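You operate a simulated robot arm through the tools that you are given. There is no shell and no other tool.

You run a simulated two-armed robot. Do the job below in one go: nothing can be reset, and whatever is moved stays where it is left.

## Task
Wrap the carton on the turntable in two turns of film.
Fine: film brake at firm and film end gripped first; lock the turntable again after.

The check looks at the end state, three seconds after you hand in, the way a careful person would. Anything else that was tipped, shoved, dropped, spilled or broken makes it a failure.

## Robot
Two 7-joint arms with fingered hands on one trunk that stands fixed in place. Base frame: the origin is at the foot of the trunk, x ahead of it, y to its left, z up. Units: m, degrees, N and s.
The left shoulder is at [0.034, 0.125, 1.23], the right one opposite. With the tool pointing down near the work surface each hand reaches from about 0.1 to 0.5 m from the base axis, measured 20 degrees to its own side. Payload 4 kg a hand.
The TCP of each hand is the grasp point between the finger pads, 0.029 m short of the fingertips. In the tool frame z runs along the fingers and y along their closing line. Largest opening 0.1 m; the body of the gripper starts 0.034 m behind the TCP. The gripper is a hand of 5 fingers: y runs from the thumb to the fingers, the wrist lies at [-0.015, -0.105, -0.177] in the tool frame, and closing takes about 1.5 s.
Orientation is told as [roll, pitch, yaw] about the base's x, y, z axes, in that order, counted from this pose: with the fingers straight down and the wrist toward the robot, the tool's x, y and z point along [0, 1, 0], [1, 0, 0] and [0, 0, -1] of the base frame.

## Interface
- The arms move only by the tool nudge_tool. It takes "left_commands", "right_commands" or both (then of equal length, played together; a hand with none holds still); each is a list that holds one entry, the list of rows, each a list of 6 numbers: the shift along the tool's x, y, z in m, then the turn, a rotation vector about the tool's x, y, z in degrees. In form: [[[x, y, z, ax, ay, az], ...]]. A call has 1 to 20 rows; each row is the pose to reach, as a shift and turn from the pose commanded when the call began, along the tool's axes at that moment. "left_hand" and "right_hand" are, for a hand that has rows, the closure in counts, from 0 (fully open) to 255 (shut), set as the call begins (left out, the last holds). A row lasts 0.2 s, in which the tool goes at most 0.05 m and 8.6 degrees; a call with a longer step from one row to the next is refused whole, and so is a gripper value outside its range. A pose out of reach is approached as far as the arm can. The call stops where the force on the tool passes 40 N (or 10 N more than at its start, if that is more) or the arm is blocked; 0.2 s more then pass. The fingers move at their own pace (about 0.045 m/s each) and stop on an object; they squeeze with about 25 N. The grip force told is the motor's: it shows also when the fingers shut on nothing. Time passes only in rows, and 0.2 s behind the last, so rows that repeat a pose let the fingers close. It gives the time, the measured TCP pose, the force on the tool (base axes), the opening and the grip force at its end, in the units of the frame above (readings bear some noise), with the torque about the TCP (base axes, N m) and any sound that the robot's microphone picked up, and new pictures: "pictures" is both (left out), scene, wrist or none (wrist: the cameras of the hands that moved).
- Cameras (640 x 400 px; columns grow to the right, rows downward): "scene" is now at [0.1211, -0.042, 1.3649]; the picture's right is [-0.53, -0.85, 0.00], its down [-0.50, 0.31, -0.81] and it looks along [0.68, -0.43, -0.59] (base axes); focal length 334 px, centre (320, 200). "left" rides on the left gripper at [-0.066, -0.086, -0.121] in its tool frame; the picture's right is [-0.76, -0.31, 0.58], its down [0.59, -0.70, 0.40] and it looks along [0.28, 0.64, 0.71] (tool axes); focal length 247 px, centre (320, 200). "right" rides on the right gripper at [0.066, -0.086, -0.121] in its tool frame; the picture's right is [-0.76, 0.31, -0.58], its down [-0.59, -0.70, 0.40] and it looks along [-0.28, 0.64, 0.71] (tool axes); focal length 247 px, centre (320, 200). There is no depth. A picture from a camera that has moved, and an enlarged one, comes with that camera's place and axes in the base frame and with its lens. The place of the scene camera against the robot may be out by one fixed shift of up to 0.012 m in any direction.
- raise_lower(by): slides the trunk up (or, below 0, down) by that many m; the arms and the scene camera ride with it, the base frame stays. It gives what a move gives, with no picture.
- finger_targets(index, middle, ring, little, thumb_bend, thumb_turn, hand): sets how far each is bent, from 0 (flat) to 1 (curled in); at 0.3 the hand is open as for a grip, at 0.7 the pads meet at the TCP. One left out holds its place. A second passes; each finger stops where it meets its share of the squeeze, and holds until it gets a number again. A gripper value or a shape takes the hand back. It gives what a move gives, with no picture; readings hold the bend of each and the force on index, middle, ring, little, thumb and palm. thumb_turn goes from beside the hand (0) to across from the fingers (1), as for a grip.
- hand_shape(shape, hand): the hand has 5 fingers and takes this shape, open, in about a second: jaw (thumb against the fingers, like two jaws); tri (thumb and two fingers); tip (a fingertip pinch); poke (one finger out to press); point (the index stretched); flat (the hand flat); cup (the hand cupped); fist (a fist). The gripper value then closes the fingers along that shape, each until it touches; the sizes above hold for jaw. It gives what a move gives, with no picture.
- turn_head(pan, tilt): turns the head with the scene camera to pan (to the left, within 80 degrees either way) and tilt (down, from -29 to 69), counted from straight ahead of the robot. It gives what a move gives, and a new picture of the scene camera.
- enlarge(camera, box): a new picture of the part [left, top, right, bottom] of that camera's present view, enlarged. No time passes.
- sign_off(): hands the job in; it is judged then, once.

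Places have to be worked out from the pictures, the camera data and where the tool is seen. Open the grippers and draw the arms clear of the work before you hand the job in, unless the task says otherwise.

The tools are called after "Emit:" by a JSON object that holds its "name" and its "arguments". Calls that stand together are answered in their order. nudge_tool: Moves the arms, as the interface text tells. Its arguments: {"type":"object","properties":{"left_commands":{"type":"array"},"left_hand":{"type":"number"},"right_commands":{"type":"array"},"right_hand":{"type":"number"},"pictures":{"type":"string","enum":["both","scene","wrist","none"]}},"required":[]} The other tools are called the same way: raise_lower (by) slides the trunk up or down; hand_shape (shape, hand) gives the hand a shape; finger_targets (index, middle, ring, little, thumb_bend, thumb_turn, hand) moves the fingers one by one; turn_head (pan, tilt) turns the head that bears the scene camera; enlarge (camera, box) takes an enlarged picture of a part of a camera's view; sign_off () hands the job in.

At the start:

```text
t: 0.0
left_tool_pos: [0.5982, -0.0268, 1.0876]
left_tool_rot: [0.0, 0.1, -0.1]
left_ft_force: [0.6, -0.1, 0.0]
left_wrist_torque: [0.0, 0.0, 0.02]
left_width: 0.0998
left_grip_force: 0.0
left_shape: jaw
left_bend: [0.3, 0.3, 0.3, 0.3, 0.3, 0.98]
left_finger forces: [0.0, 0.0, 0.0, 0.1, 0.1, 0.0]
right_tool_pos: [0.2767, -0.355, 0.9031]
right_tool_rot: [0.0, 0.0, -0.1]
right_ft_force: [-1.0, 0.2, 0.3]
right_wrist_torque: [-0.01, 0.0, 0.03]
right_width: 0.0997
right_grip_force: 0.1
right_shape: jaw
right_bend: [0.3, 0.3, 0.3, 0.3, 0.3, 0.98]
right_finger forces: [0.0, 0.0, 0.0, 0.0, 0.1, 0.1]
trunk travel left (down, up): [-0.428, 0.319]
head pan, tilt: [-31.9, 36.4]
```

scene: 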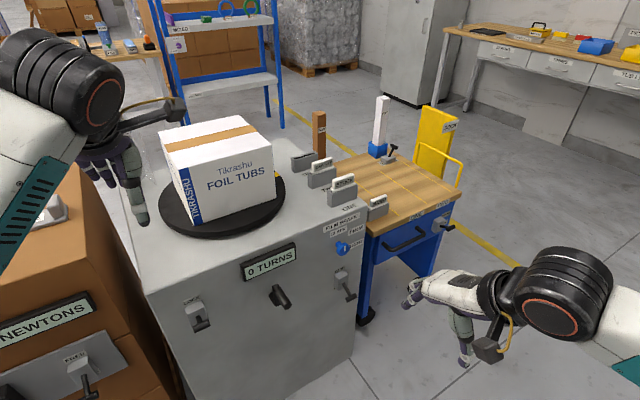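
right: 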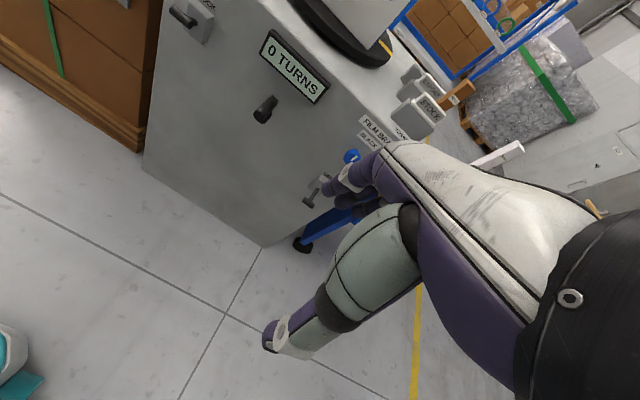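
left: 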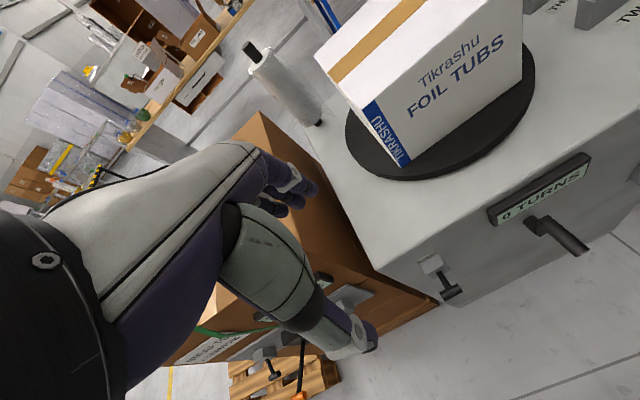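

The pictures show a carton on a turntable bench with a crank, a counter at "0 TURNS", a film brake knob and some levers. I'll enlarge the labels before I move anything.

Emit:
{"name": "enlarge", "arguments": {"camera": "scene", "box": [150, 180, 400, 340]}}

Emit:
{"name": "enlarge", "arguments": {"camera": "scene", "box": [280, 90, 480, 260]}}

Emit:
{"name": "enlarge", "arguments": {"camera": "left", "box": [220, 20, 640, 320]}}

Emit:
{"name": "enlarge", "arguments": {"camera": "right", "box": [150, 0, 500, 240]}}

Emit:
{"name": "enlarge", "arguments": {"camera": "scene", "box": [0, 180, 200, 400]}}

```text
2.50 times, centred on (275, 260) of scene
camera zoom: at [0.1211, -0.042, 1.3649], right [-0.53, -0.85, 0.0], down [-0.5, 0.31, -0.81], along [0.68, -0.43, -0.59], focal length 834 px, centre (432, 50)
```

zoom: 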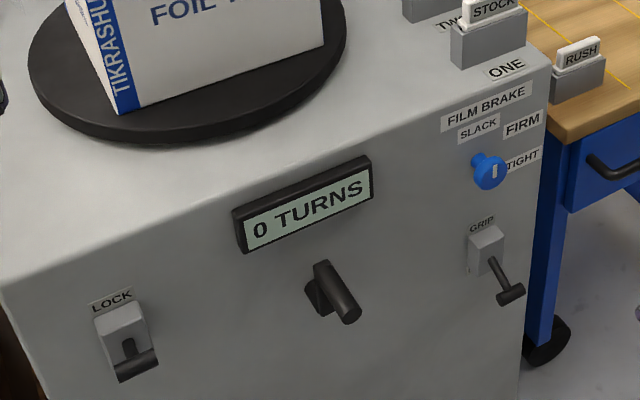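

```text
2.35 times, centred on (380, 175) of scene
camera zoom: at [0.1211, -0.042, 1.3649], right [-0.53, -0.85, 0.0], down [-0.5, 0.31, -0.81], along [0.68, -0.43, -0.59], focal length 785 px, centre (179, 259)
```

zoom: 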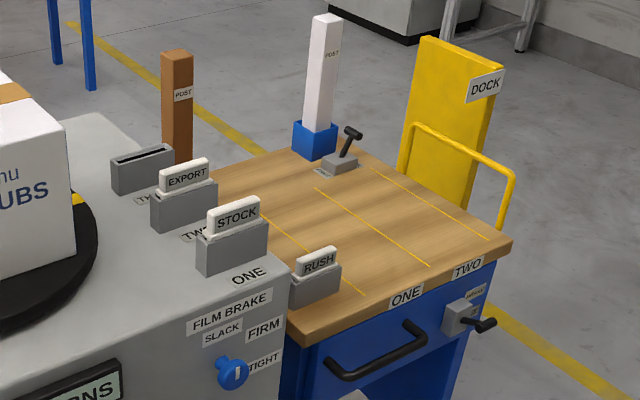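

```text
1.33 times, centred on (430, 170) of left
camera zoom: at [0.512, -0.0931, 1.207], right [-0.31, -0.76, -0.58], down [-0.7, 0.59, -0.4], along [0.64, 0.28, -0.71], focal length 329 px, centre (173, 240)
```

zoom: 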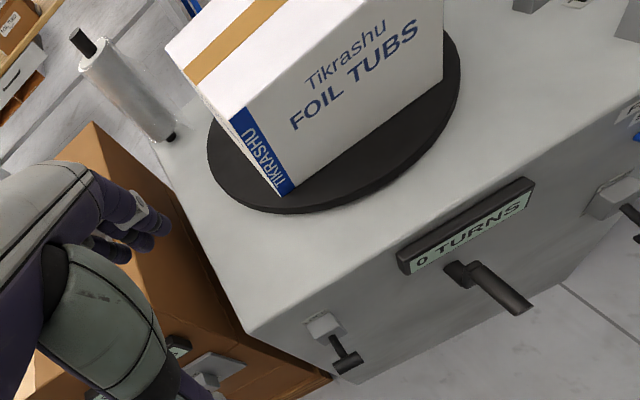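

```text
1.67 times, centred on (325, 120) of right
camera zoom: at [0.1915, -0.2904, 1.0232], right [0.31, -0.76, 0.58], down [-0.7, -0.59, -0.4], along [0.64, -0.28, -0.71], focal length 412 px, centre (312, 333)
```

zoom: 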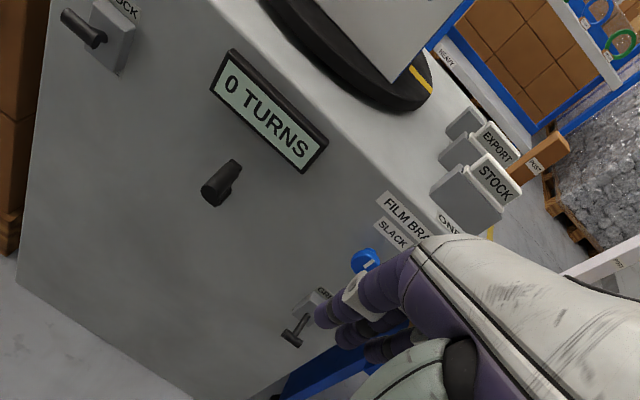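

```text
1.82 times, centred on (100, 290) of scene
camera zoom: at [0.1211, -0.042, 1.3649], right [-0.53, -0.85, 0.0], down [-0.5, 0.31, -0.81], along [0.68, -0.43, -0.59], focal length 606 px, centre (720, 36)
```

zoom: 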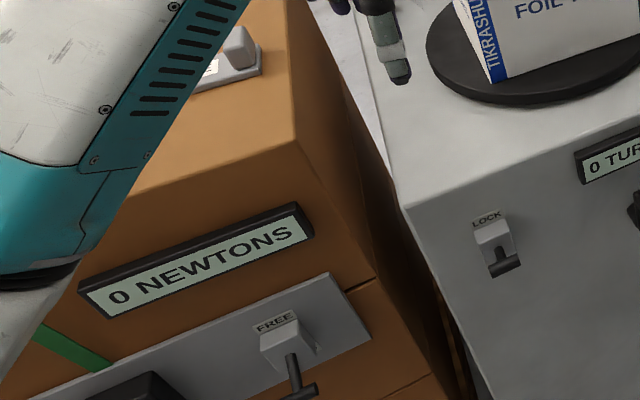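

The panel faces −x at about x≈0.66. I place LOCK at y≈-0.04, the crank at y≈-0.24, and the GRIP lever and brake knob at y≈-0.44. Next I'll enlarge the crank, levers and knob to see how each one works.

Emit:
{"name": "enlarge", "arguments": {"camera": "scene", "box": [235, 240, 315, 320]}}

Emit:
{"name": "enlarge", "arguments": {"camera": "scene", "box": [310, 195, 380, 310]}}

Emit:
{"name": "enlarge", "arguments": {"camera": "left", "box": [400, 140, 640, 310]}}

Emit:
{"name": "enlarge", "arguments": {"camera": "right", "box": [230, 70, 330, 140]}}

Emit:
{"name": "enlarge", "arguments": {"camera": "right", "box": [150, 0, 250, 60]}}

Emit:
{"name": "enlarge", "arguments": {"camera": "right", "box": [280, 110, 400, 220]}}

```text
5.00 times, centred on (275, 280) of scene
camera zoom: at [0.1211, -0.042, 1.3649], right [-0.53, -0.85, 0.0], down [-0.5, 0.31, -0.81], along [0.68, -0.43, -0.59], focal length 1668 px, centre (545, -200)
```

zoom: 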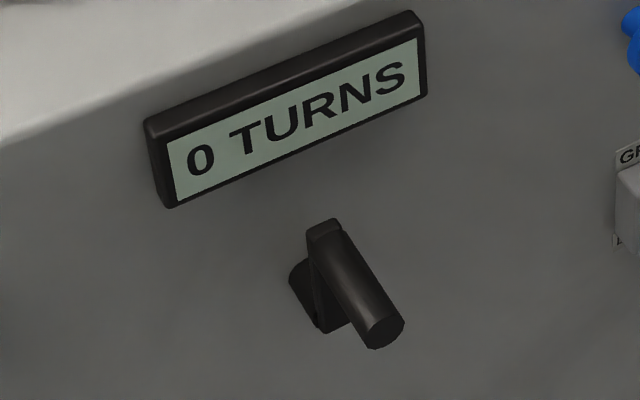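

```text
3.48 times, centred on (345, 252) of scene
camera zoom: at [0.1211, -0.042, 1.3649], right [-0.53, -0.85, 0.0], down [-0.5, 0.31, -0.81], along [0.68, -0.43, -0.59], focal length 1160 px, centre (233, 17)
```

zoom: 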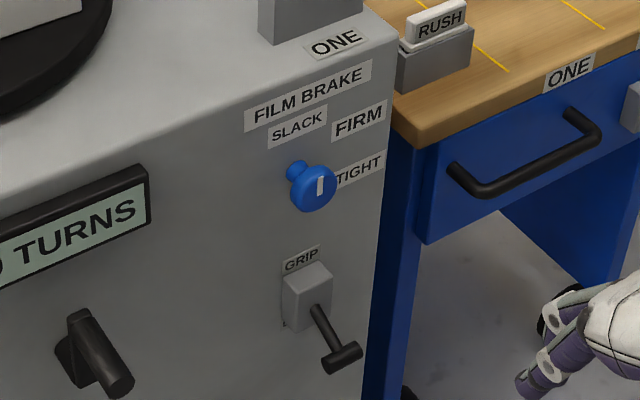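

```text
2.35 times, centred on (520, 225) of left
camera zoom: at [0.512, -0.0931, 1.207], right [-0.31, -0.76, -0.58], down [-0.7, 0.59, -0.4], along [0.64, 0.28, -0.71], focal length 581 px, centre (-151, 141)
```

zoom: 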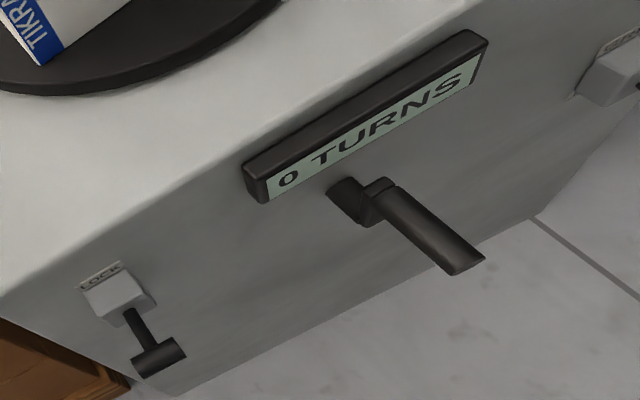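

```text
5.71 times, centred on (280, 105) of right
camera zoom: at [0.1915, -0.2904, 1.0232], right [0.31, -0.76, 0.58], down [-0.7, -0.59, -0.4], along [0.64, -0.28, -0.71], focal length 1411 px, centre (549, 743)
```

zoom: 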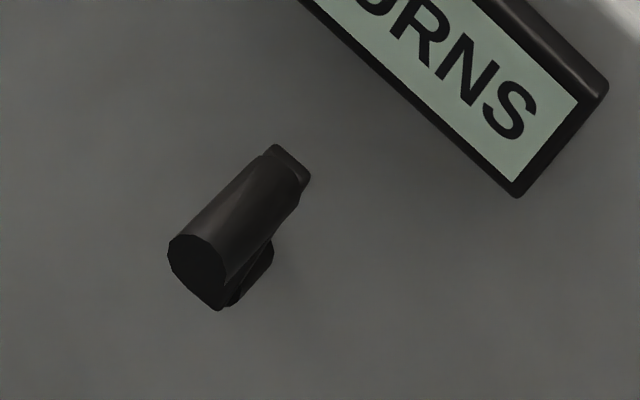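

```text
6.40 times, centred on (200, 30) of right
camera zoom: at [0.1915, -0.2904, 1.0232], right [0.31, -0.76, 0.58], down [-0.7, -0.59, -0.4], along [0.64, -0.28, -0.71], focal length 1581 px, centre (1088, 1288)
```

zoom: 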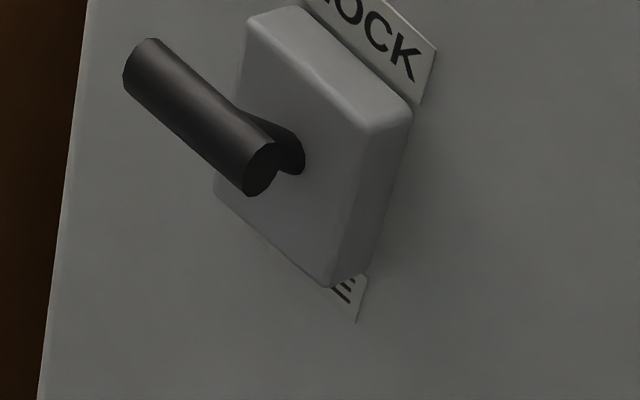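

```text
3.64 times, centred on (340, 165) of right
camera zoom: at [0.1915, -0.2904, 1.0232], right [0.31, -0.76, 0.58], down [-0.7, -0.59, -0.4], along [0.64, -0.28, -0.71], focal length 898 px, centre (247, 327)
```

zoom: 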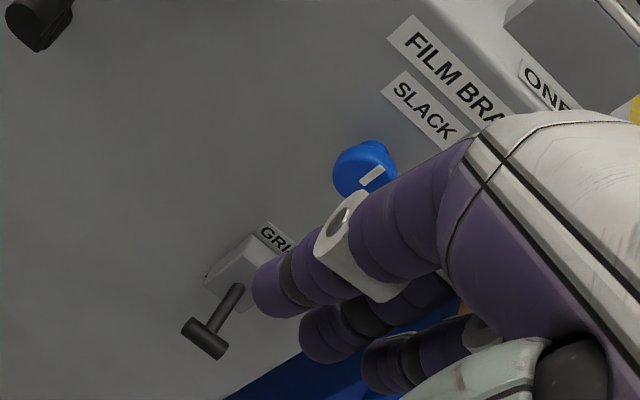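

LOCK has a T-lever that is up now, with FREE below it. The GRIP lever is down, and the brake knob pointer looks vertical, at SLACK. I'll look left and straight ahead first so I know the arm clearances.

Emit:
{"name": "turn_head", "arguments": {"pan": 10, "tilt": 50}}

Emit:
{"name": "turn_head", "arguments": {"pan": -15, "tilt": 45}}

```text
t: 1.1
left_tool_pos: [0.5989, -0.0274, 1.0856]
left_tool_rot: [0.0, 0.1, -0.1]
left_ft_force: [0.3, -0.1, 0.7]
left_wrist_torque: [0.01, -0.05, -0.01]
left_width: 0.0997
left_grip_force: 0.1
left_shape: jaw
left_bend: [0.3, 0.3, 0.3, 0.3, 0.3, 0.98]
left_finger forces: [0.1, 0.0, 0.0, 0.0, 0.0, 0.1]
right_tool_pos: [0.2758, -0.3555, 0.9021]
right_tool_rot: [0.0, 0.0, 0.0]
right_ft_force: [0.0, 0.8, -0.2]
right_wrist_torque: [0.01, -0.01, 0.01]
right_width: 0.0999
right_grip_force: 0.0
right_shape: jaw
right_bend: [0.3, 0.3, 0.3, 0.3, 0.3, 0.98]
right_finger forces: [0.0, 0.1, 0.1, 0.0, 0.0, 0.0]
trunk travel left (down, up): [-0.428, 0.319]
head pan, tilt: [10.0, 50.0]
camera scene: at [0.1228, 0.0174, 1.3453], right [0.17, -0.98, 0.0], down [-0.75, -0.13, -0.64], along [0.63, 0.11, -0.77], focal length 334 px, centre (320, 200)
```

scene: 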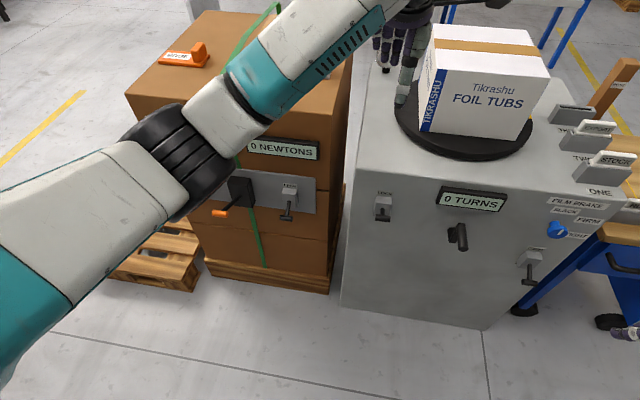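

```text
t: 2.0
left_tool_pos: [0.5987, -0.0263, 1.0856]
left_tool_rot: [0.0, 0.0, 0.0]
left_ft_force: [0.9, -1.0, 0.4]
left_wrist_torque: [-0.01, 0.01, 0.01]
left_width: 0.0999
left_grip_force: 0.0
left_shape: jaw
left_bend: [0.3, 0.3, 0.3, 0.3, 0.3, 0.98]
left_finger forces: [0.1, 0.0, 0.0, 0.0, 0.0, 0.1]
right_tool_pos: [0.2779, -0.3559, 0.9016]
right_tool_rot: [0.0, 0.0, 0.0]
right_ft_force: [-0.2, 0.0, -1.2]
right_wrist_torque: [0.02, 0.05, -0.04]
right_width: 0.0998
right_grip_force: 0.0
right_shape: jaw
right_bend: [0.3, 0.3, 0.3, 0.3, 0.3, 0.98]
right_finger forces: [0.0, 0.0, 0.0, 0.0, 0.1, 0.0]
trunk travel left (down, up): [-0.428, 0.319]
head pan, tilt: [-15.0, 45.0]
camera scene: at [0.1255, -0.0169, 1.3521], right [-0.26, -0.97, 0.0], down [-0.68, 0.18, -0.71], along [0.68, -0.18, -0.71], focal length 334 px, centre (320, 200)
```

scene: 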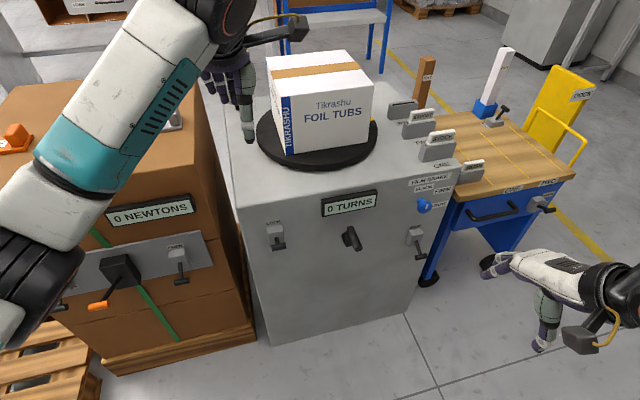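

The left hand hovers close to the carton. I'll draw it up and back, clear of the bench, before I lower the trunk.

Emit:
{"name": "nudge_tool", "arguments": {"left_commands": [[[0, -0.03, -0.03, 0, 0, 0], [0.01, -0.07, -0.04, 0, 0, 0], [0.02, -0.11, -0.04, 0, 0, 0], [0.03, -0.15, -0.04, 0, 0, 0], [0.05, -0.19, -0.04, 0, 0, 0], [0.07, -0.23, -0.04, 0, 0, 0], [0.09, -0.27, -0.04, 0, 0, 0], [0.11, -0.3, -0.04, 0, 0, 0]]], "pictures": "scene"}}

```text
t: 3.8
left_tool_pos: [0.3498, 0.0511, 1.1396]
left_tool_rot: [0.1, 0.2, 0.0]
left_ft_force: [0.6, 0.1, 0.0]
left_wrist_torque: [-0.03, 0.0, -0.02]
left_width: 0.1002
left_grip_force: 0.1
left_shape: jaw
left_bend: [0.3, 0.3, 0.3, 0.3, 0.3, 0.98]
left_finger forces: [0.1, 0.0, 0.0, 0.1, 0.0, 0.0]
left hand out of reach, approached as far as the arm can: row 7, 8
right_tool_pos: [0.2776, -0.3551, 0.9031]
right_tool_rot: [0.0, -0.1, -0.1]
right_ft_force: [0.6, -0.4, 1.0]
right_wrist_torque: [0.0, -0.01, 0.0]
right_width: 0.0997
right_grip_force: 0.0
right_shape: jaw
right_bend: [0.3, 0.3, 0.3, 0.3, 0.3, 0.98]
right_finger forces: [0.0, 0.0, 0.0, 0.0, 0.1, 0.0]
trunk travel left (down, up): [-0.428, 0.319]
head pan, tilt: [-15.0, 45.0]
camera scene: at [0.1253, -0.0165, 1.3522], right [-0.26, -0.97, 0.0], down [-0.68, 0.18, -0.71], along [0.68, -0.18, -0.71], focal length 334 px, centre (320, 200)
```

scene: 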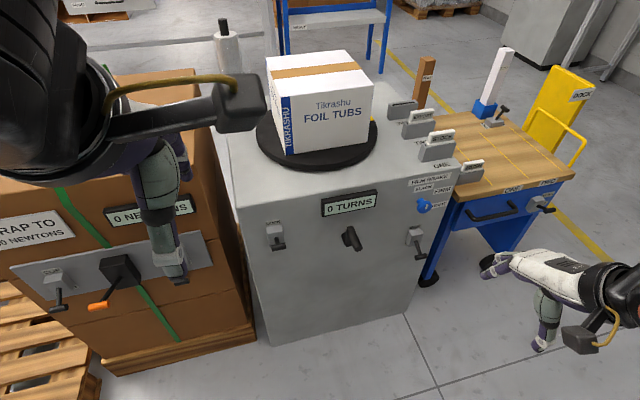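

The left hand is clear, and the bench front is at x≈0.70 near the floor. I'll lower the trunk by 0.3 m so the panel is at a comfortable height for the arms and camera.

Emit:
{"name": "raise_lower", "arguments": {"by": -0.3}}

Emit:
{"name": "turn_head", "arguments": {"pan": -28, "tilt": 28}}

```text
t: 6.8
left_tool_pos: [0.3927, 0.0485, 0.7633]
left_tool_rot: [0.0, 14.2, -0.1]
left_ft_force: [-0.2, -0.1, -0.4]
left_wrist_torque: [0.01, -0.02, 0.01]
left_width: 0.0997
left_grip_force: 0.1
left_shape: jaw
left_bend: [0.3, 0.3, 0.3, 0.3, 0.3, 0.98]
left_finger forces: [0.0, 0.0, 0.0, 0.0, 0.0, 0.0]
right_tool_pos: [0.2633, -0.356, 0.5533]
right_tool_rot: [0.1, 13.1, 0.0]
right_ft_force: [-0.4, 0.0, 1.3]
right_wrist_torque: [0.0, 0.02, 0.04]
right_width: 0.0998
right_grip_force: 0.0
right_shape: jaw
right_bend: [0.3, 0.3, 0.3, 0.3, 0.3, 0.98]
right_finger forces: [0.0, 0.0, 0.1, 0.0, 0.0, 0.0]
trunk travel left (down, up): [-0.128, 0.619]
head pan, tilt: [-15.0, 45.0]
```

```text
t: 7.6
left_tool_pos: [0.3933, 0.0485, 0.7633]
left_tool_rot: [0.2, 14.3, 0.1]
left_ft_force: [0.2, -0.3, 0.6]
left_wrist_torque: [-0.02, 0.02, 0.02]
left_width: 0.1
left_grip_force: 0.0
left_shape: jaw
left_bend: [0.3, 0.3, 0.3, 0.3, 0.3, 0.98]
left_finger forces: [0.0, 0.0, 0.1, 0.0, 0.1, 0.0]
right_tool_pos: [0.2631, -0.3559, 0.5526]
right_tool_rot: [0.0, 13.0, 0.0]
right_ft_force: [0.2, -0.5, -0.2]
right_wrist_torque: [0.0, 0.03, 0.0]
right_width: 0.0997
right_grip_force: 0.1
right_shape: jaw
right_bend: [0.3, 0.3, 0.3, 0.3, 0.3, 0.98]
right_finger forces: [0.1, 0.0, 0.1, 0.1, 0.0, 0.1]
trunk travel left (down, up): [-0.128, 0.619]
head pan, tilt: [-28.0, 28.0]
camera scene: at [0.218, -0.0386, 1.0686], right [-0.47, -0.88, 0.0], down [-0.42, 0.22, -0.88], along [0.78, -0.41, -0.47], focal length 334 px, centre (320, 200)
```

scene: 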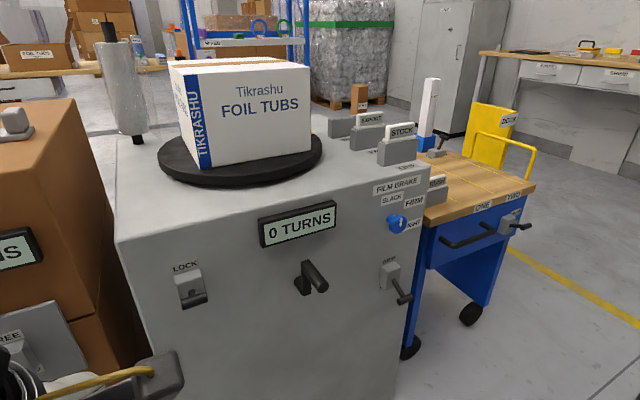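

The trunk also leaned forward a little, and the panel is now seen more from the front. I'll enlarge the controls.

Emit:
{"name": "enlarge", "arguments": {"camera": "scene", "box": [355, 165, 445, 255]}}

Emit:
{"name": "enlarge", "arguments": {"camera": "scene", "box": [350, 240, 440, 330]}}

Emit:
{"name": "enlarge", "arguments": {"camera": "scene", "box": [240, 190, 350, 310]}}

Emit:
{"name": "enlarge", "arguments": {"camera": "scene", "box": [150, 240, 240, 330]}}

Emit:
{"name": "enlarge", "arguments": {"camera": "scene", "box": [80, 20, 340, 200]}}

```text
4.44 times, centred on (400, 210) of scene
camera zoom: at [0.218, -0.0386, 1.0686], right [-0.47, -0.88, 0.0], down [-0.42, 0.22, -0.88], along [0.78, -0.41, -0.47], focal length 1482 px, centre (-36, 156)
```

zoom: 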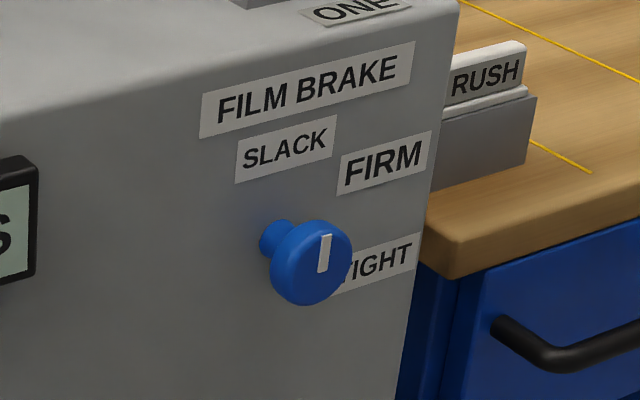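

```text
4.44 times, centred on (395, 285) of scene
camera zoom: at [0.218, -0.0386, 1.0686], right [-0.47, -0.88, 0.0], down [-0.42, 0.22, -0.88], along [0.78, -0.41, -0.47], focal length 1482 px, centre (-13, -178)
```

zoom: 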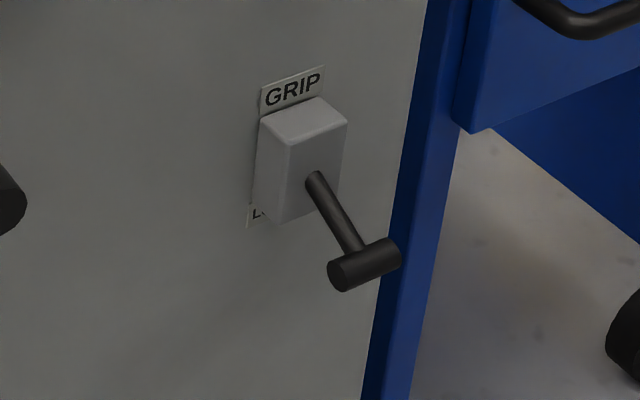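

```text
3.33 times, centred on (295, 250) of scene
camera zoom: at [0.218, -0.0386, 1.0686], right [-0.47, -0.88, 0.0], down [-0.42, 0.22, -0.88], along [0.78, -0.41, -0.47], focal length 1112 px, centre (403, 33)
```

zoom: 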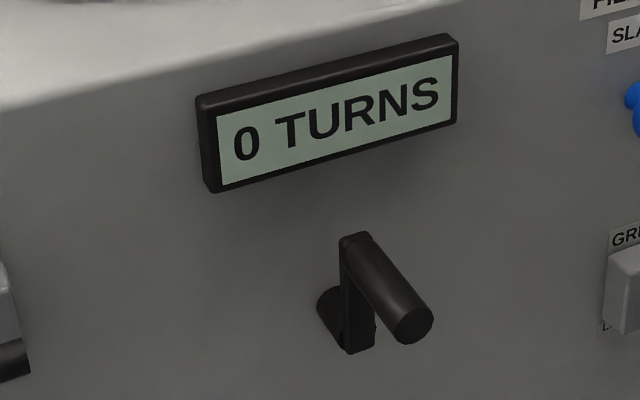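

```text
4.44 times, centred on (195, 285) of scene
camera zoom: at [0.218, -0.0386, 1.0686], right [-0.47, -0.88, 0.0], down [-0.42, 0.22, -0.88], along [0.78, -0.41, -0.47], focal length 1482 px, centre (876, -178)
```

zoom: 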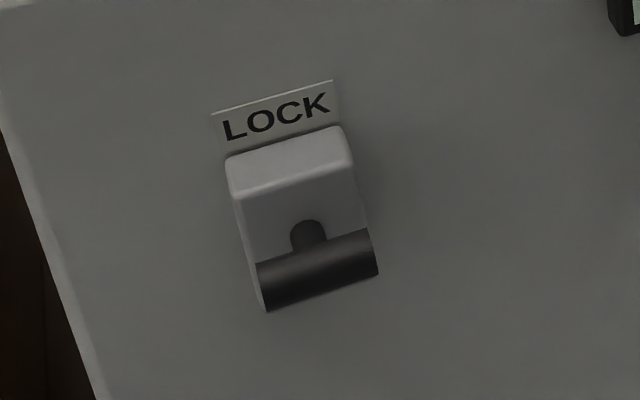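

```text
2.22 times, centred on (210, 110) of scene
camera zoom: at [0.218, -0.0386, 1.0686], right [-0.47, -0.88, 0.0], down [-0.42, 0.22, -0.88], along [0.78, -0.41, -0.47], focal length 741 px, centre (564, 400)
```

zoom: 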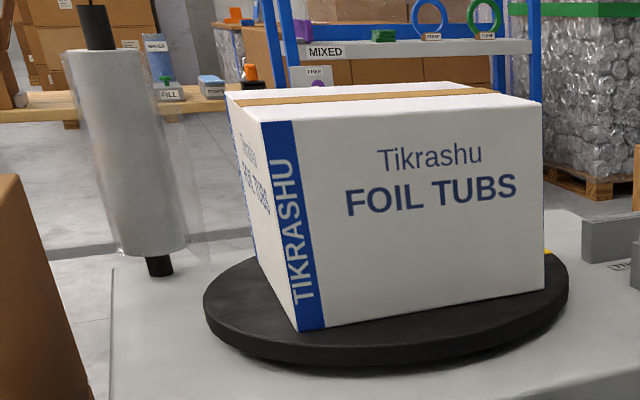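

The brake labels fan around the knob: SLACK at the top, FIRM at about 60° clockwise and TIGHT at about 120°. The pointer is at SLACK, so it needs roughly +60° clockwise. I'll swing the right hand so its fingers point at the panel, at a safe standoff in front of the knob.

Emit:
{"name": "nudge_tool", "arguments": {"right_commands": [[[-0.004, 0.015, -0.018, -8.55, 0, 0], [-0.008, 0.031, -0.036, -17.1, 0, 0], [-0.012, 0.046, -0.054, -25.65, 0, 0], [-0.016, 0.062, -0.072, -34.2, 0, 0], [-0.02, 0.077, -0.09, -42.75, 0, 0], [-0.025, 0.093, -0.108, -51.3, 0, 0], [-0.03, 0.108, -0.126, -59.85, 0, 0], [-0.034, 0.124, -0.144, -68.4, 0, 0], [-0.038, 0.139, -0.162, -76.95, 0, 0], [-0.042, 0.155, -0.18, -85.5, 0, 0], [-0.046, 0.17, -0.198, -94.0, 0, 0], [-0.05, 0.186, -0.217, -102.5, 0, 0]]]}}

```text
t: 10.2
left_tool_pos: [0.3929, 0.0484, 0.7625]
left_tool_rot: [0.0, 14.3, 0.1]
left_ft_force: [0.1, -1.4, 1.0]
left_wrist_torque: [0.04, -0.01, 0.02]
left_width: 0.0999
left_grip_force: 0.1
left_shape: jaw
left_bend: [0.3, 0.3, 0.3, 0.3, 0.3, 0.98]
left_finger forces: [0.1, 0.0, 0.0, 0.0, 0.0, 0.1]
right_tool_pos: [0.4944, -0.405, 0.7218]
right_tool_rot: [-3.7, -89.5, 3.9]
right_ft_force: [0.3, 0.7, 0.7]
right_wrist_torque: [0.05, -0.01, 0.03]
right_width: 0.0997
right_grip_force: 0.0
right_shape: jaw
right_bend: [0.3, 0.3, 0.3, 0.3, 0.3, 0.98]
right_finger forces: [0.0, 0.0, 0.0, 0.0, 0.1, 0.1]
trunk travel left (down, up): [-0.128, 0.619]
head pan, tilt: [-28.0, 28.0]
camera scene: at [0.218, -0.0386, 1.0686], right [-0.47, -0.88, 0.0], down [-0.41, 0.22, -0.88], along [0.78, -0.41, -0.47], focal length 334 px, centre (320, 200)
camera right: at [0.3724, -0.3406, 0.6372], right [-0.57, -0.76, 0.31], down [0.39, -0.59, -0.71], along [0.72, -0.28, 0.64], focal length 247 px, centre (320, 200)
```

scene: 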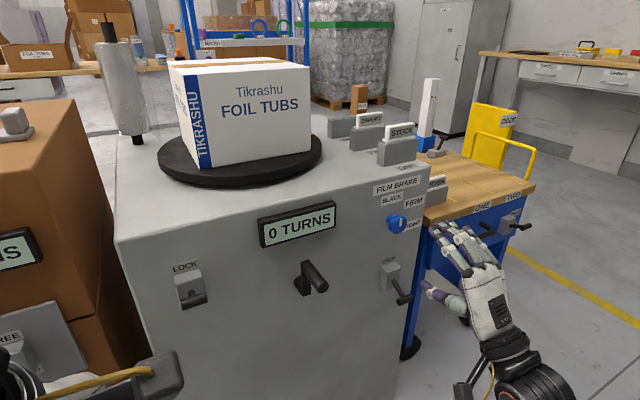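
right: 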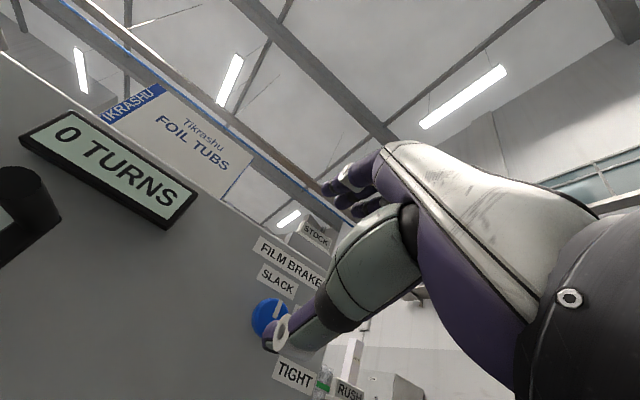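

I make the knob face (0.654, −0.452, 0.706), the crank rod (0.58–0.64, −0.236, 0.688), the GRIP bar (0.612, −0.46, 0.529) and the LOCK bar (0.603, −0.046, 0.722). I'll pre-rotate the right hand about −45° and line it up in front of the knob.

Emit:
{"name": "nudge_tool", "arguments": {"right_commands": [[[0, 0, 0, 0, 0, -8], [-0.008, 0, 0, 0, 0, -16], [-0.016, -0.003, 0.01, 0, 0, -24], [-0.024, -0.006, 0.02, 0, 0, -32], [-0.032, -0.01, 0.03, 0, 0, -39], [-0.04, -0.013, 0.04, 0, 0, -45], [-0.046, -0.016, 0.05, 0, 0, -45]]]}}

Emit:
{"name": "enlarge", "arguments": {"camera": "scene", "box": [350, 160, 530, 340]}}

```text
t: 11.8
left_tool_pos: [0.3929, 0.0488, 0.7646]
left_tool_rot: [0.2, 14.3, 0.0]
left_ft_force: [0.1, 0.2, 0.4]
left_wrist_torque: [0.03, 0.0, -0.04]
left_width: 0.1
left_grip_force: 0.2
left_shape: jaw
left_bend: [0.3, 0.3, 0.3, 0.3, 0.3, 0.98]
left_finger forces: [0.1, 0.0, 0.1, 0.0, 0.1, 0.1]
right_tool_pos: [0.5439, -0.451, 0.7049]
right_tool_rot: [-89.1, -45.0, 89.5]
right_ft_force: [0.5, 0.8, -0.1]
right_wrist_torque: [-0.01, -0.04, 0.03]
right_width: 0.0998
right_grip_force: 0.1
right_shape: jaw
right_bend: [0.3, 0.3, 0.3, 0.3, 0.3, 0.98]
right_finger forces: [0.0, 0.0, 0.1, 0.1, 0.1, 0.0]
trunk travel left (down, up): [-0.128, 0.619]
head pan, tilt: [-28.0, 28.0]
camera scene: at [0.218, -0.0387, 1.0686], right [-0.47, -0.88, 0.0], down [-0.41, 0.22, -0.88], along [0.78, -0.41, -0.47], focal length 334 px, centre (320, 200)
camera right: at [0.422, -0.466, 0.5999], right [-0.57, -0.32, 0.76], down [0.4, -0.91, -0.08], along [0.72, 0.25, 0.65], focal length 247 px, centre (320, 200)
```

scene: 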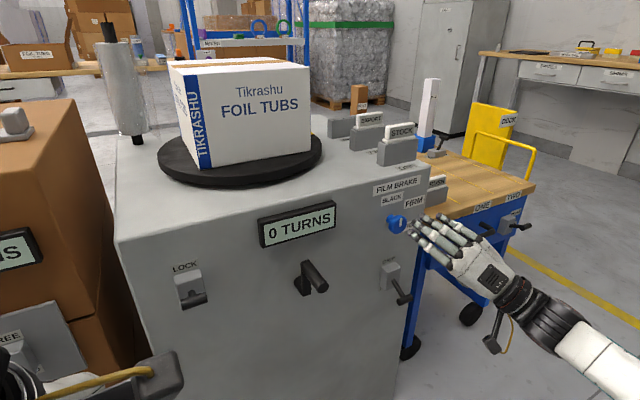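
right: 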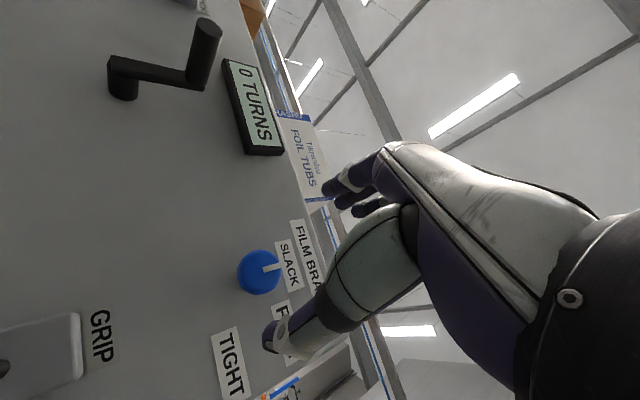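

```text
2.22 times, centred on (440, 250) of scene
camera zoom: at [0.218, -0.0387, 1.0686], right [-0.47, -0.88, 0.0], down [-0.41, 0.22, -0.88], along [0.78, -0.41, -0.47], focal length 741 px, centre (53, 89)
```

zoom: 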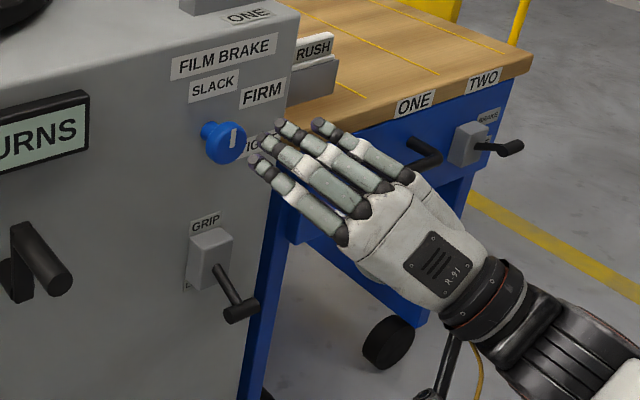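

The aim looks right: knob axis (−0.452, 0.7065) against TCP (−0.451, 0.705). I'll advance 6 cm toward the knob and check the finger clearance.

Emit:
{"name": "nudge_tool", "arguments": {"right_commands": [[[0, 0.001, 0.02, 0, 0, 0], [0, 0.001, 0.04, 0, 0, 0], [0, 0.001, 0.06, 0, 0, 0]]]}}

Emit:
{"name": "enlarge", "arguments": {"camera": "scene", "box": [360, 180, 460, 280]}}

Emit:
{"name": "enlarge", "arguments": {"camera": "right", "box": [180, 140, 420, 380]}}

```text
t: 12.6
left_tool_pos: [0.3926, 0.0487, 0.7638]
left_tool_rot: [0.1, 14.2, -0.1]
left_ft_force: [-0.3, -0.4, 0.5]
left_wrist_torque: [-0.01, 0.01, -0.02]
left_width: 0.0998
left_grip_force: 0.1
left_shape: jaw
left_bend: [0.3, 0.3, 0.3, 0.3, 0.3, 0.98]
left_finger forces: [0.0, 0.1, 0.0, 0.1, 0.0, 0.0]
right_tool_pos: [0.6039, -0.4501, 0.7061]
right_tool_rot: [-89.1, -45.0, 89.4]
right_ft_force: [1.2, -0.4, -0.4]
right_wrist_torque: [0.02, 0.0, 0.0]
right_width: 0.0999
right_grip_force: 0.1
right_shape: jaw
right_bend: [0.3, 0.3, 0.3, 0.3, 0.3, 0.98]
right_finger forces: [0.1, 0.0, 0.0, 0.1, 0.1, 0.0]
trunk travel left (down, up): [-0.128, 0.619]
head pan, tilt: [-28.0, 28.0]
camera scene: at [0.218, -0.0387, 1.0686], right [-0.47, -0.88, 0.0], down [-0.41, 0.22, -0.88], along [0.78, -0.41, -0.47], focal length 334 px, centre (320, 200)
camera right: at [0.4823, -0.4656, 0.6005], right [-0.57, -0.32, 0.76], down [0.4, -0.91, -0.09], along [0.72, 0.25, 0.65], focal length 247 px, centre (320, 200)
```

scene: 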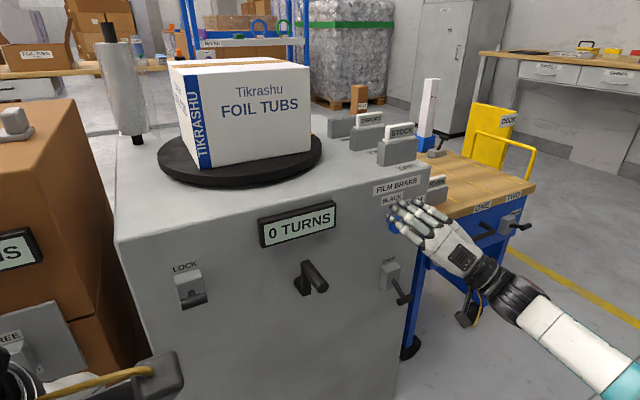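
right: 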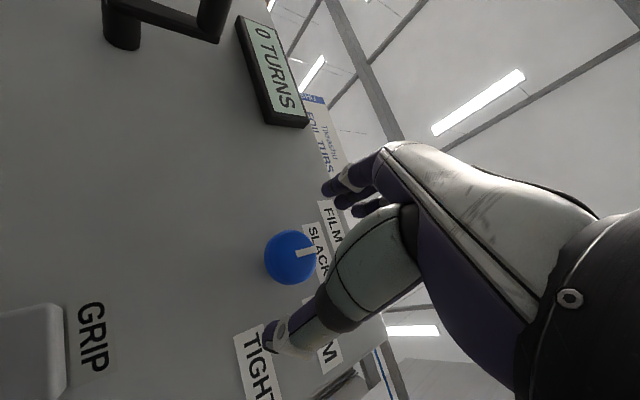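

```text
4.00 times, centred on (410, 230) of scene
camera zoom: at [0.218, -0.0387, 1.0686], right [-0.47, -0.88, 0.0], down [-0.41, 0.22, -0.88], along [0.78, -0.41, -0.47], focal length 1334 px, centre (-40, 80)
```

zoom: 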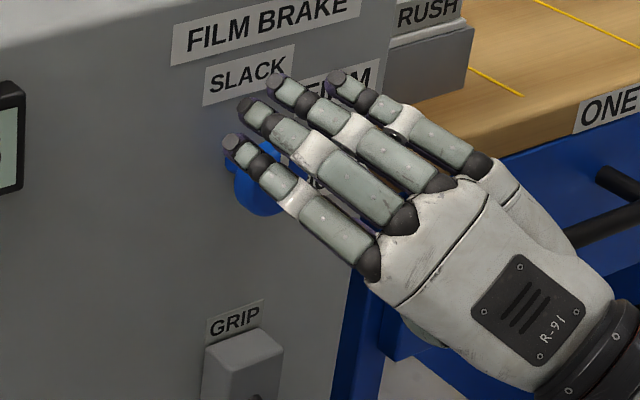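

```text
1.67 times, centred on (300, 260) of right
camera zoom: at [0.4823, -0.4656, 0.6005], right [-0.57, -0.32, 0.76], down [0.4, -0.91, -0.09], along [0.72, 0.25, 0.65], focal length 412 px, centre (353, 100)
```

zoom: 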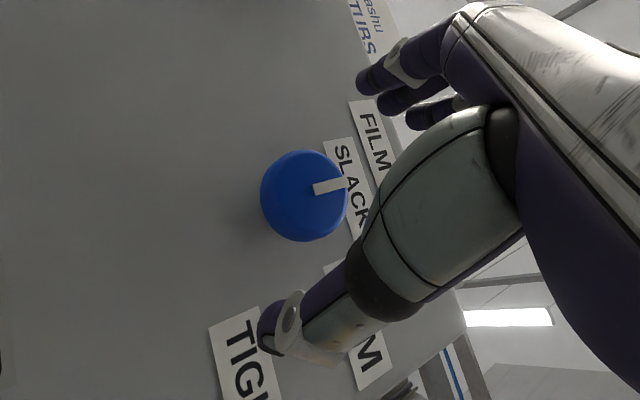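

There is clearance around the knob. I'll advance the last ~3.5 cm slowly so the tips straddle the knob disc, stopping if there is contact.

Emit:
{"name": "nudge_tool", "arguments": {"right_commands": [[[0, 0, 0.01, 0, 0, 0], [0, 0, 0.02, 0, 0, 0], [0, 0, 0.028, 0, 0, 0], [0, 0, 0.034, 0, 0, 0]]]}}

Emit:
{"name": "enlarge", "arguments": {"camera": "scene", "box": [360, 170, 460, 270]}}

Emit:
{"name": "enlarge", "arguments": {"camera": "right", "box": [180, 140, 420, 380]}}

```text
t: 13.6
left_tool_pos: [0.3938, 0.0485, 0.7633]
left_tool_rot: [0.1, 14.2, -0.1]
left_ft_force: [-0.6, -0.8, -0.2]
left_wrist_torque: [0.04, 0.0, 0.01]
left_width: 0.1
left_grip_force: 0.0
left_shape: jaw
left_bend: [0.3, 0.3, 0.3, 0.3, 0.3, 0.98]
left_finger forces: [0.0, 0.0, 0.0, 0.1, 0.0, 0.1]
right_tool_pos: [0.6363, -0.4502, 0.7047]
right_tool_rot: [-89.2, -45.0, 89.4]
right_ft_force: [0.4, 0.3, 0.7]
right_wrist_torque: [0.01, -0.05, -0.01]
right_width: 0.0998
right_grip_force: 0.1
right_shape: jaw
right_bend: [0.3, 0.3, 0.3, 0.3, 0.3, 0.98]
right_finger forces: [0.1, 0.1, 0.0, 0.0, 0.1, 0.0]
trunk travel left (down, up): [-0.128, 0.619]
head pan, tilt: [-28.0, 28.0]
camera scene: at [0.218, -0.0387, 1.0686], right [-0.47, -0.88, 0.0], down [-0.41, 0.22, -0.88], along [0.78, -0.41, -0.47], focal length 334 px, centre (320, 200)
camera right: at [0.5152, -0.4655, 0.5996], right [-0.57, -0.32, 0.76], down [0.4, -0.91, -0.09], along [0.72, 0.25, 0.65], focal length 247 px, centre (320, 200)
```

scene: 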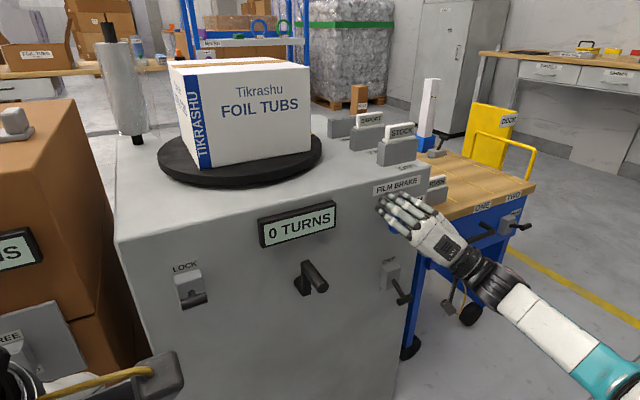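
right: 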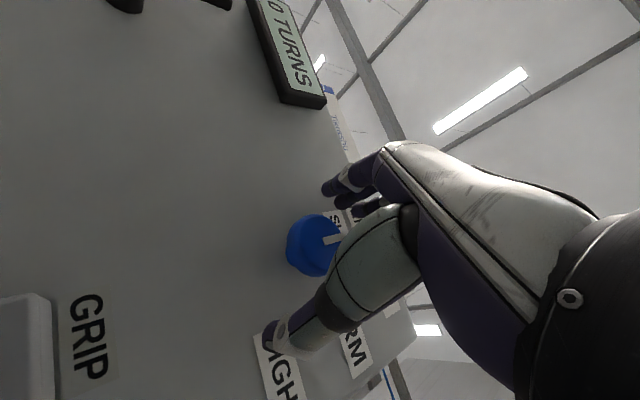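

```text
4.00 times, centred on (410, 220) of scene
camera zoom: at [0.218, -0.0387, 1.0686], right [-0.47, -0.88, 0.0], down [-0.41, 0.22, -0.88], along [0.78, -0.41, -0.47], focal length 1334 px, centre (-40, 120)
```

zoom: 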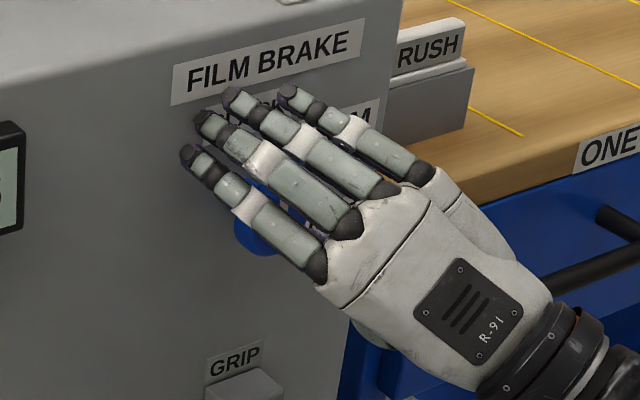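

```text
1.67 times, centred on (300, 260) of right
camera zoom: at [0.5152, -0.4655, 0.5996], right [-0.57, -0.32, 0.76], down [0.4, -0.91, -0.09], along [0.72, 0.25, 0.65], focal length 412 px, centre (353, 100)
```

zoom: 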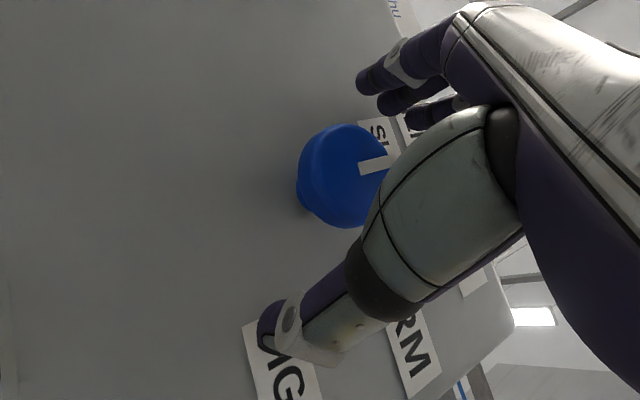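

No contact yet at TCP x=0.636. I'll close the jaw on the knob and hold still for about 2 s.

Emit:
{"name": "nudge_tool", "arguments": {"right_commands": [[[0, 0, 0.0, 0, 0, 0], [0, 0, 0, 0, 0, 0], [0, 0, 0, 0, 0, 0], [0, 0, 0, 0, 0, 0], [0, 0, 0, 0, 0, 0], [0, 0, 0, 0, 0, 0], [0, 0, 0, 0, 0, 0], [0, 0, 0, 0, 0, 0]]], "right_hand": 255, "pictures": "both"}}

Emit:
{"name": "enlarge", "arguments": {"camera": "scene", "box": [360, 170, 460, 270]}}

Emit:
{"name": "enlarge", "arguments": {"camera": "right", "box": [180, 140, 420, 380]}}

```text
t: 15.4
left_tool_pos: [0.3935, 0.0472, 0.7641]
left_tool_rot: [0.1, 14.3, 0.0]
left_ft_force: [-0.7, -0.2, -0.1]
left_wrist_torque: [0.02, -0.01, 0.0]
left_width: 0.1001
left_grip_force: 0.2
left_shape: jaw
left_bend: [0.3, 0.3, 0.3, 0.3, 0.3, 0.98]
left_finger forces: [0.1, 0.0, 0.0, 0.0, 0.0, 0.1]
right_tool_pos: [0.6378, -0.451, 0.705]
right_tool_rot: [-89.1, -45.0, 89.4]
right_ft_force: [10.8, -3.6, 1.6]
right_wrist_torque: [0.02, -0.16, 0.11]
right_width: 0.0255
right_grip_force: 25.1
right_shape: jaw
right_bend: [0.54, 0.72, 0.71, 0.66, 0.44, 1.0]
right_finger forces: [15.7, 6.0, 0.0, 0.1, 23.5, 0.0]
trunk travel left (down, up): [-0.128, 0.619]
head pan, tilt: [-28.0, 28.0]
camera scene: at [0.2189, -0.0388, 1.0685], right [-0.47, -0.88, 0.0], down [-0.42, 0.22, -0.88], along [0.78, -0.41, -0.47], focal length 334 px, centre (320, 200)
camera right: at [0.5158, -0.4656, 0.5994], right [-0.57, -0.32, 0.76], down [0.4, -0.91, -0.09], along [0.72, 0.25, 0.65], focal length 247 px, centre (320, 200)
```

scene: 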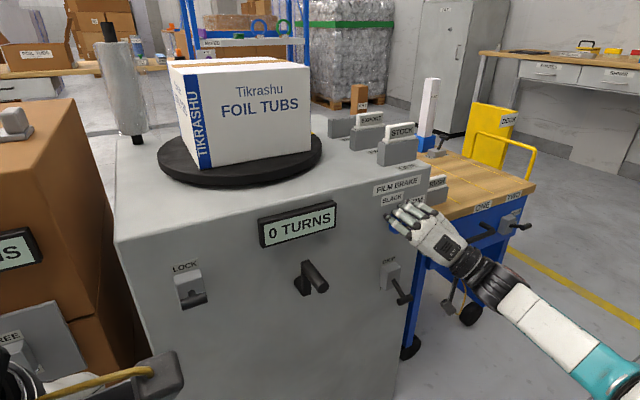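
right: 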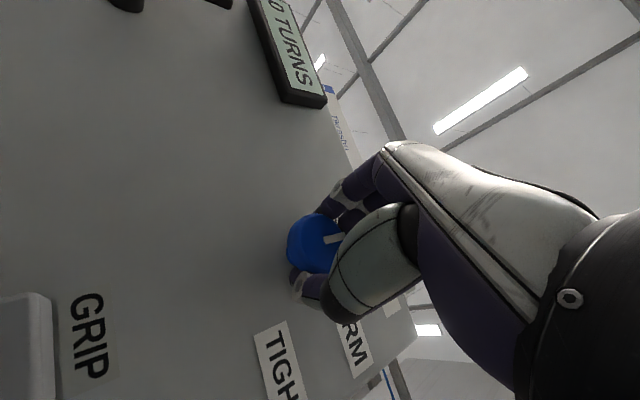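

```text
4.00 times, centred on (410, 220) of scene
camera zoom: at [0.2189, -0.0388, 1.0685], right [-0.47, -0.88, 0.0], down [-0.42, 0.22, -0.88], along [0.78, -0.41, -0.47], focal length 1334 px, centre (-40, 120)
```

zoom: 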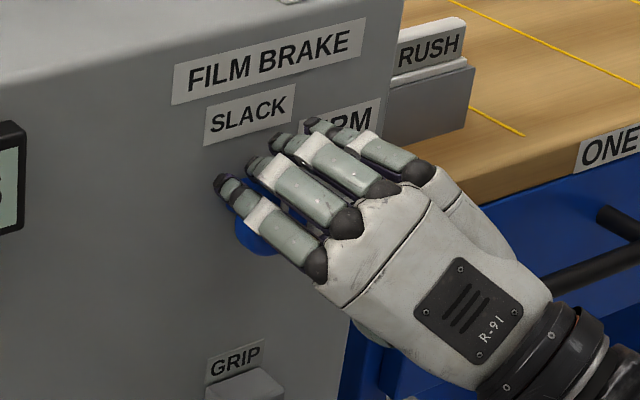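

```text
1.67 times, centred on (300, 260) of right
camera zoom: at [0.5158, -0.4656, 0.5994], right [-0.57, -0.32, 0.76], down [0.4, -0.91, -0.09], along [0.72, 0.25, 0.65], focal length 412 px, centre (353, 100)
```

zoom: 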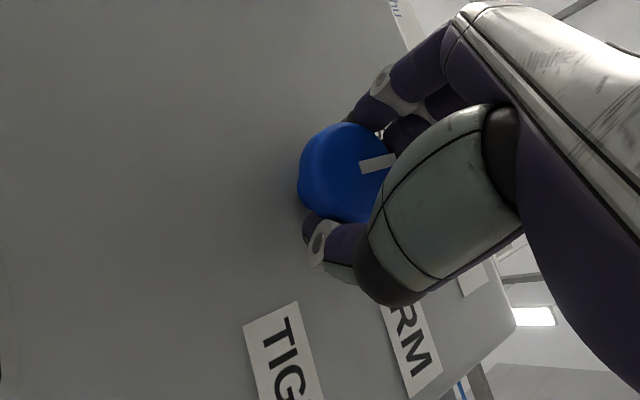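

The grip is on: thumb 23 N against index 16 N and middle 6 N. I'll rotate clockwise 32° first and watch the pointer.

Emit:
{"name": "nudge_tool", "arguments": {"right_commands": [[[0, 0, 0.0, 0, 0, 6], [0, 0, 0, 0, 0, 12], [0, 0, 0, 0, 0, 18], [0, 0, 0, 0, 0, 25], [0, 0, 0, 0, 0, 32]]], "right_hand": 255}}

Emit:
{"name": "enlarge", "arguments": {"camera": "scene", "box": [360, 170, 460, 270]}}

Emit:
{"name": "enlarge", "arguments": {"camera": "right", "box": [180, 140, 420, 380]}}

```text
t: 16.6
left_tool_pos: [0.3939, 0.048, 0.762]
left_tool_rot: [0.1, 14.3, 0.1]
left_ft_force: [0.3, -0.3, 0.0]
left_wrist_torque: [-0.01, 0.0, -0.02]
left_width: 0.1
left_grip_force: 0.0
left_shape: jaw
left_bend: [0.3, 0.3, 0.3, 0.3, 0.3, 0.98]
left_finger forces: [0.0, 0.1, 0.0, 0.1, 0.1, 0.1]
right_tool_pos: [0.6386, -0.4522, 0.7038]
right_tool_rot: [-86.7, -77.0, 86.9]
right_ft_force: [9.0, -8.0, -2.7]
right_wrist_torque: [-0.06, -0.2, 0.01]
right_width: 0.0254
right_grip_force: 25.6
right_shape: jaw
right_bend: [0.54, 0.72, 0.71, 0.66, 0.43, 1.0]
right_finger forces: [14.3, 7.5, 0.0, 0.1, 28.0, 0.0]
trunk travel left (down, up): [-0.128, 0.619]
head pan, tilt: [-28.0, 28.0]
camera scene: at [0.2189, -0.0395, 1.0683], right [-0.47, -0.88, 0.0], down [-0.42, 0.22, -0.88], along [0.78, -0.41, -0.47], focal length 334 px, centre (320, 200)
camera right: at [0.5162, -0.4072, 0.6072], right [-0.57, -0.67, 0.47], down [0.39, -0.73, -0.56], along [0.72, -0.13, 0.68], focal length 247 px, centre (320, 200)
```

scene: 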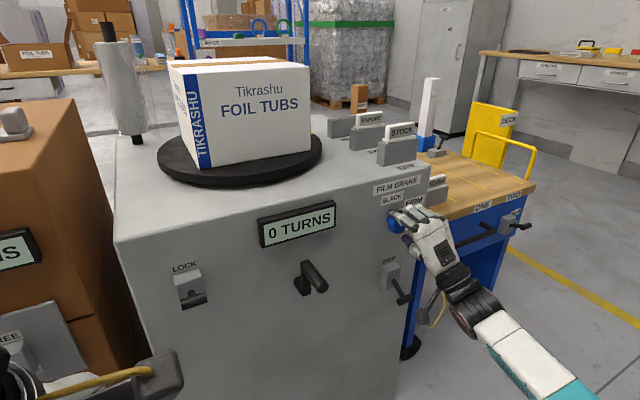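
right: 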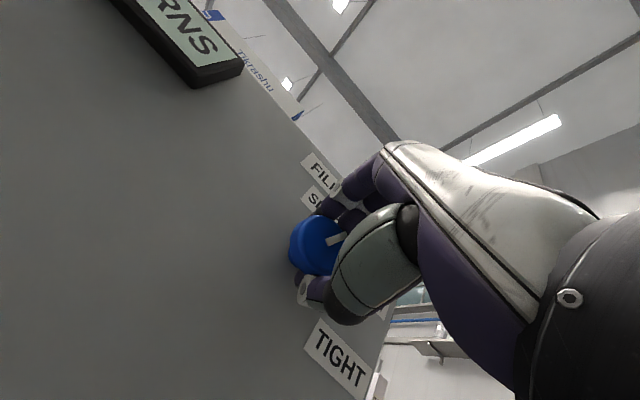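

```text
4.00 times, centred on (410, 220) of scene
camera zoom: at [0.2189, -0.0395, 1.0683], right [-0.47, -0.88, 0.0], down [-0.42, 0.22, -0.88], along [0.78, -0.41, -0.47], focal length 1334 px, centre (-40, 120)
```

zoom: 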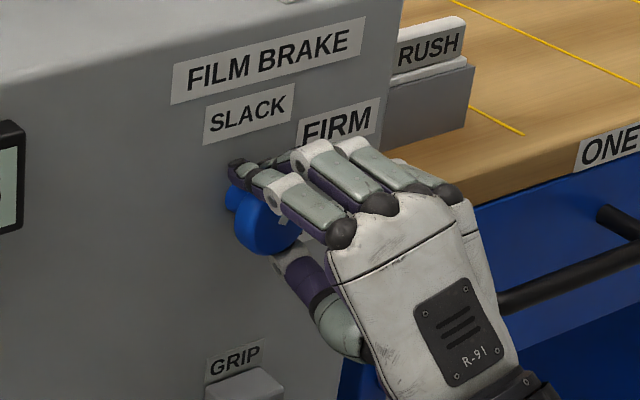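

```text
1.67 times, centred on (300, 260) of right
camera zoom: at [0.5162, -0.4072, 0.6072], right [-0.57, -0.67, 0.47], down [0.39, -0.73, -0.56], along [0.72, -0.13, 0.68], focal length 412 px, centre (353, 100)
```

zoom: 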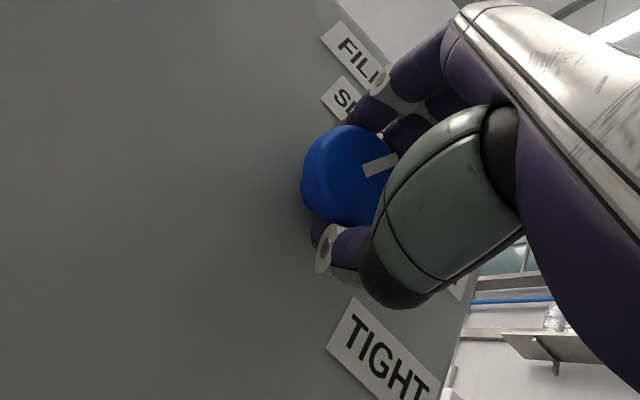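

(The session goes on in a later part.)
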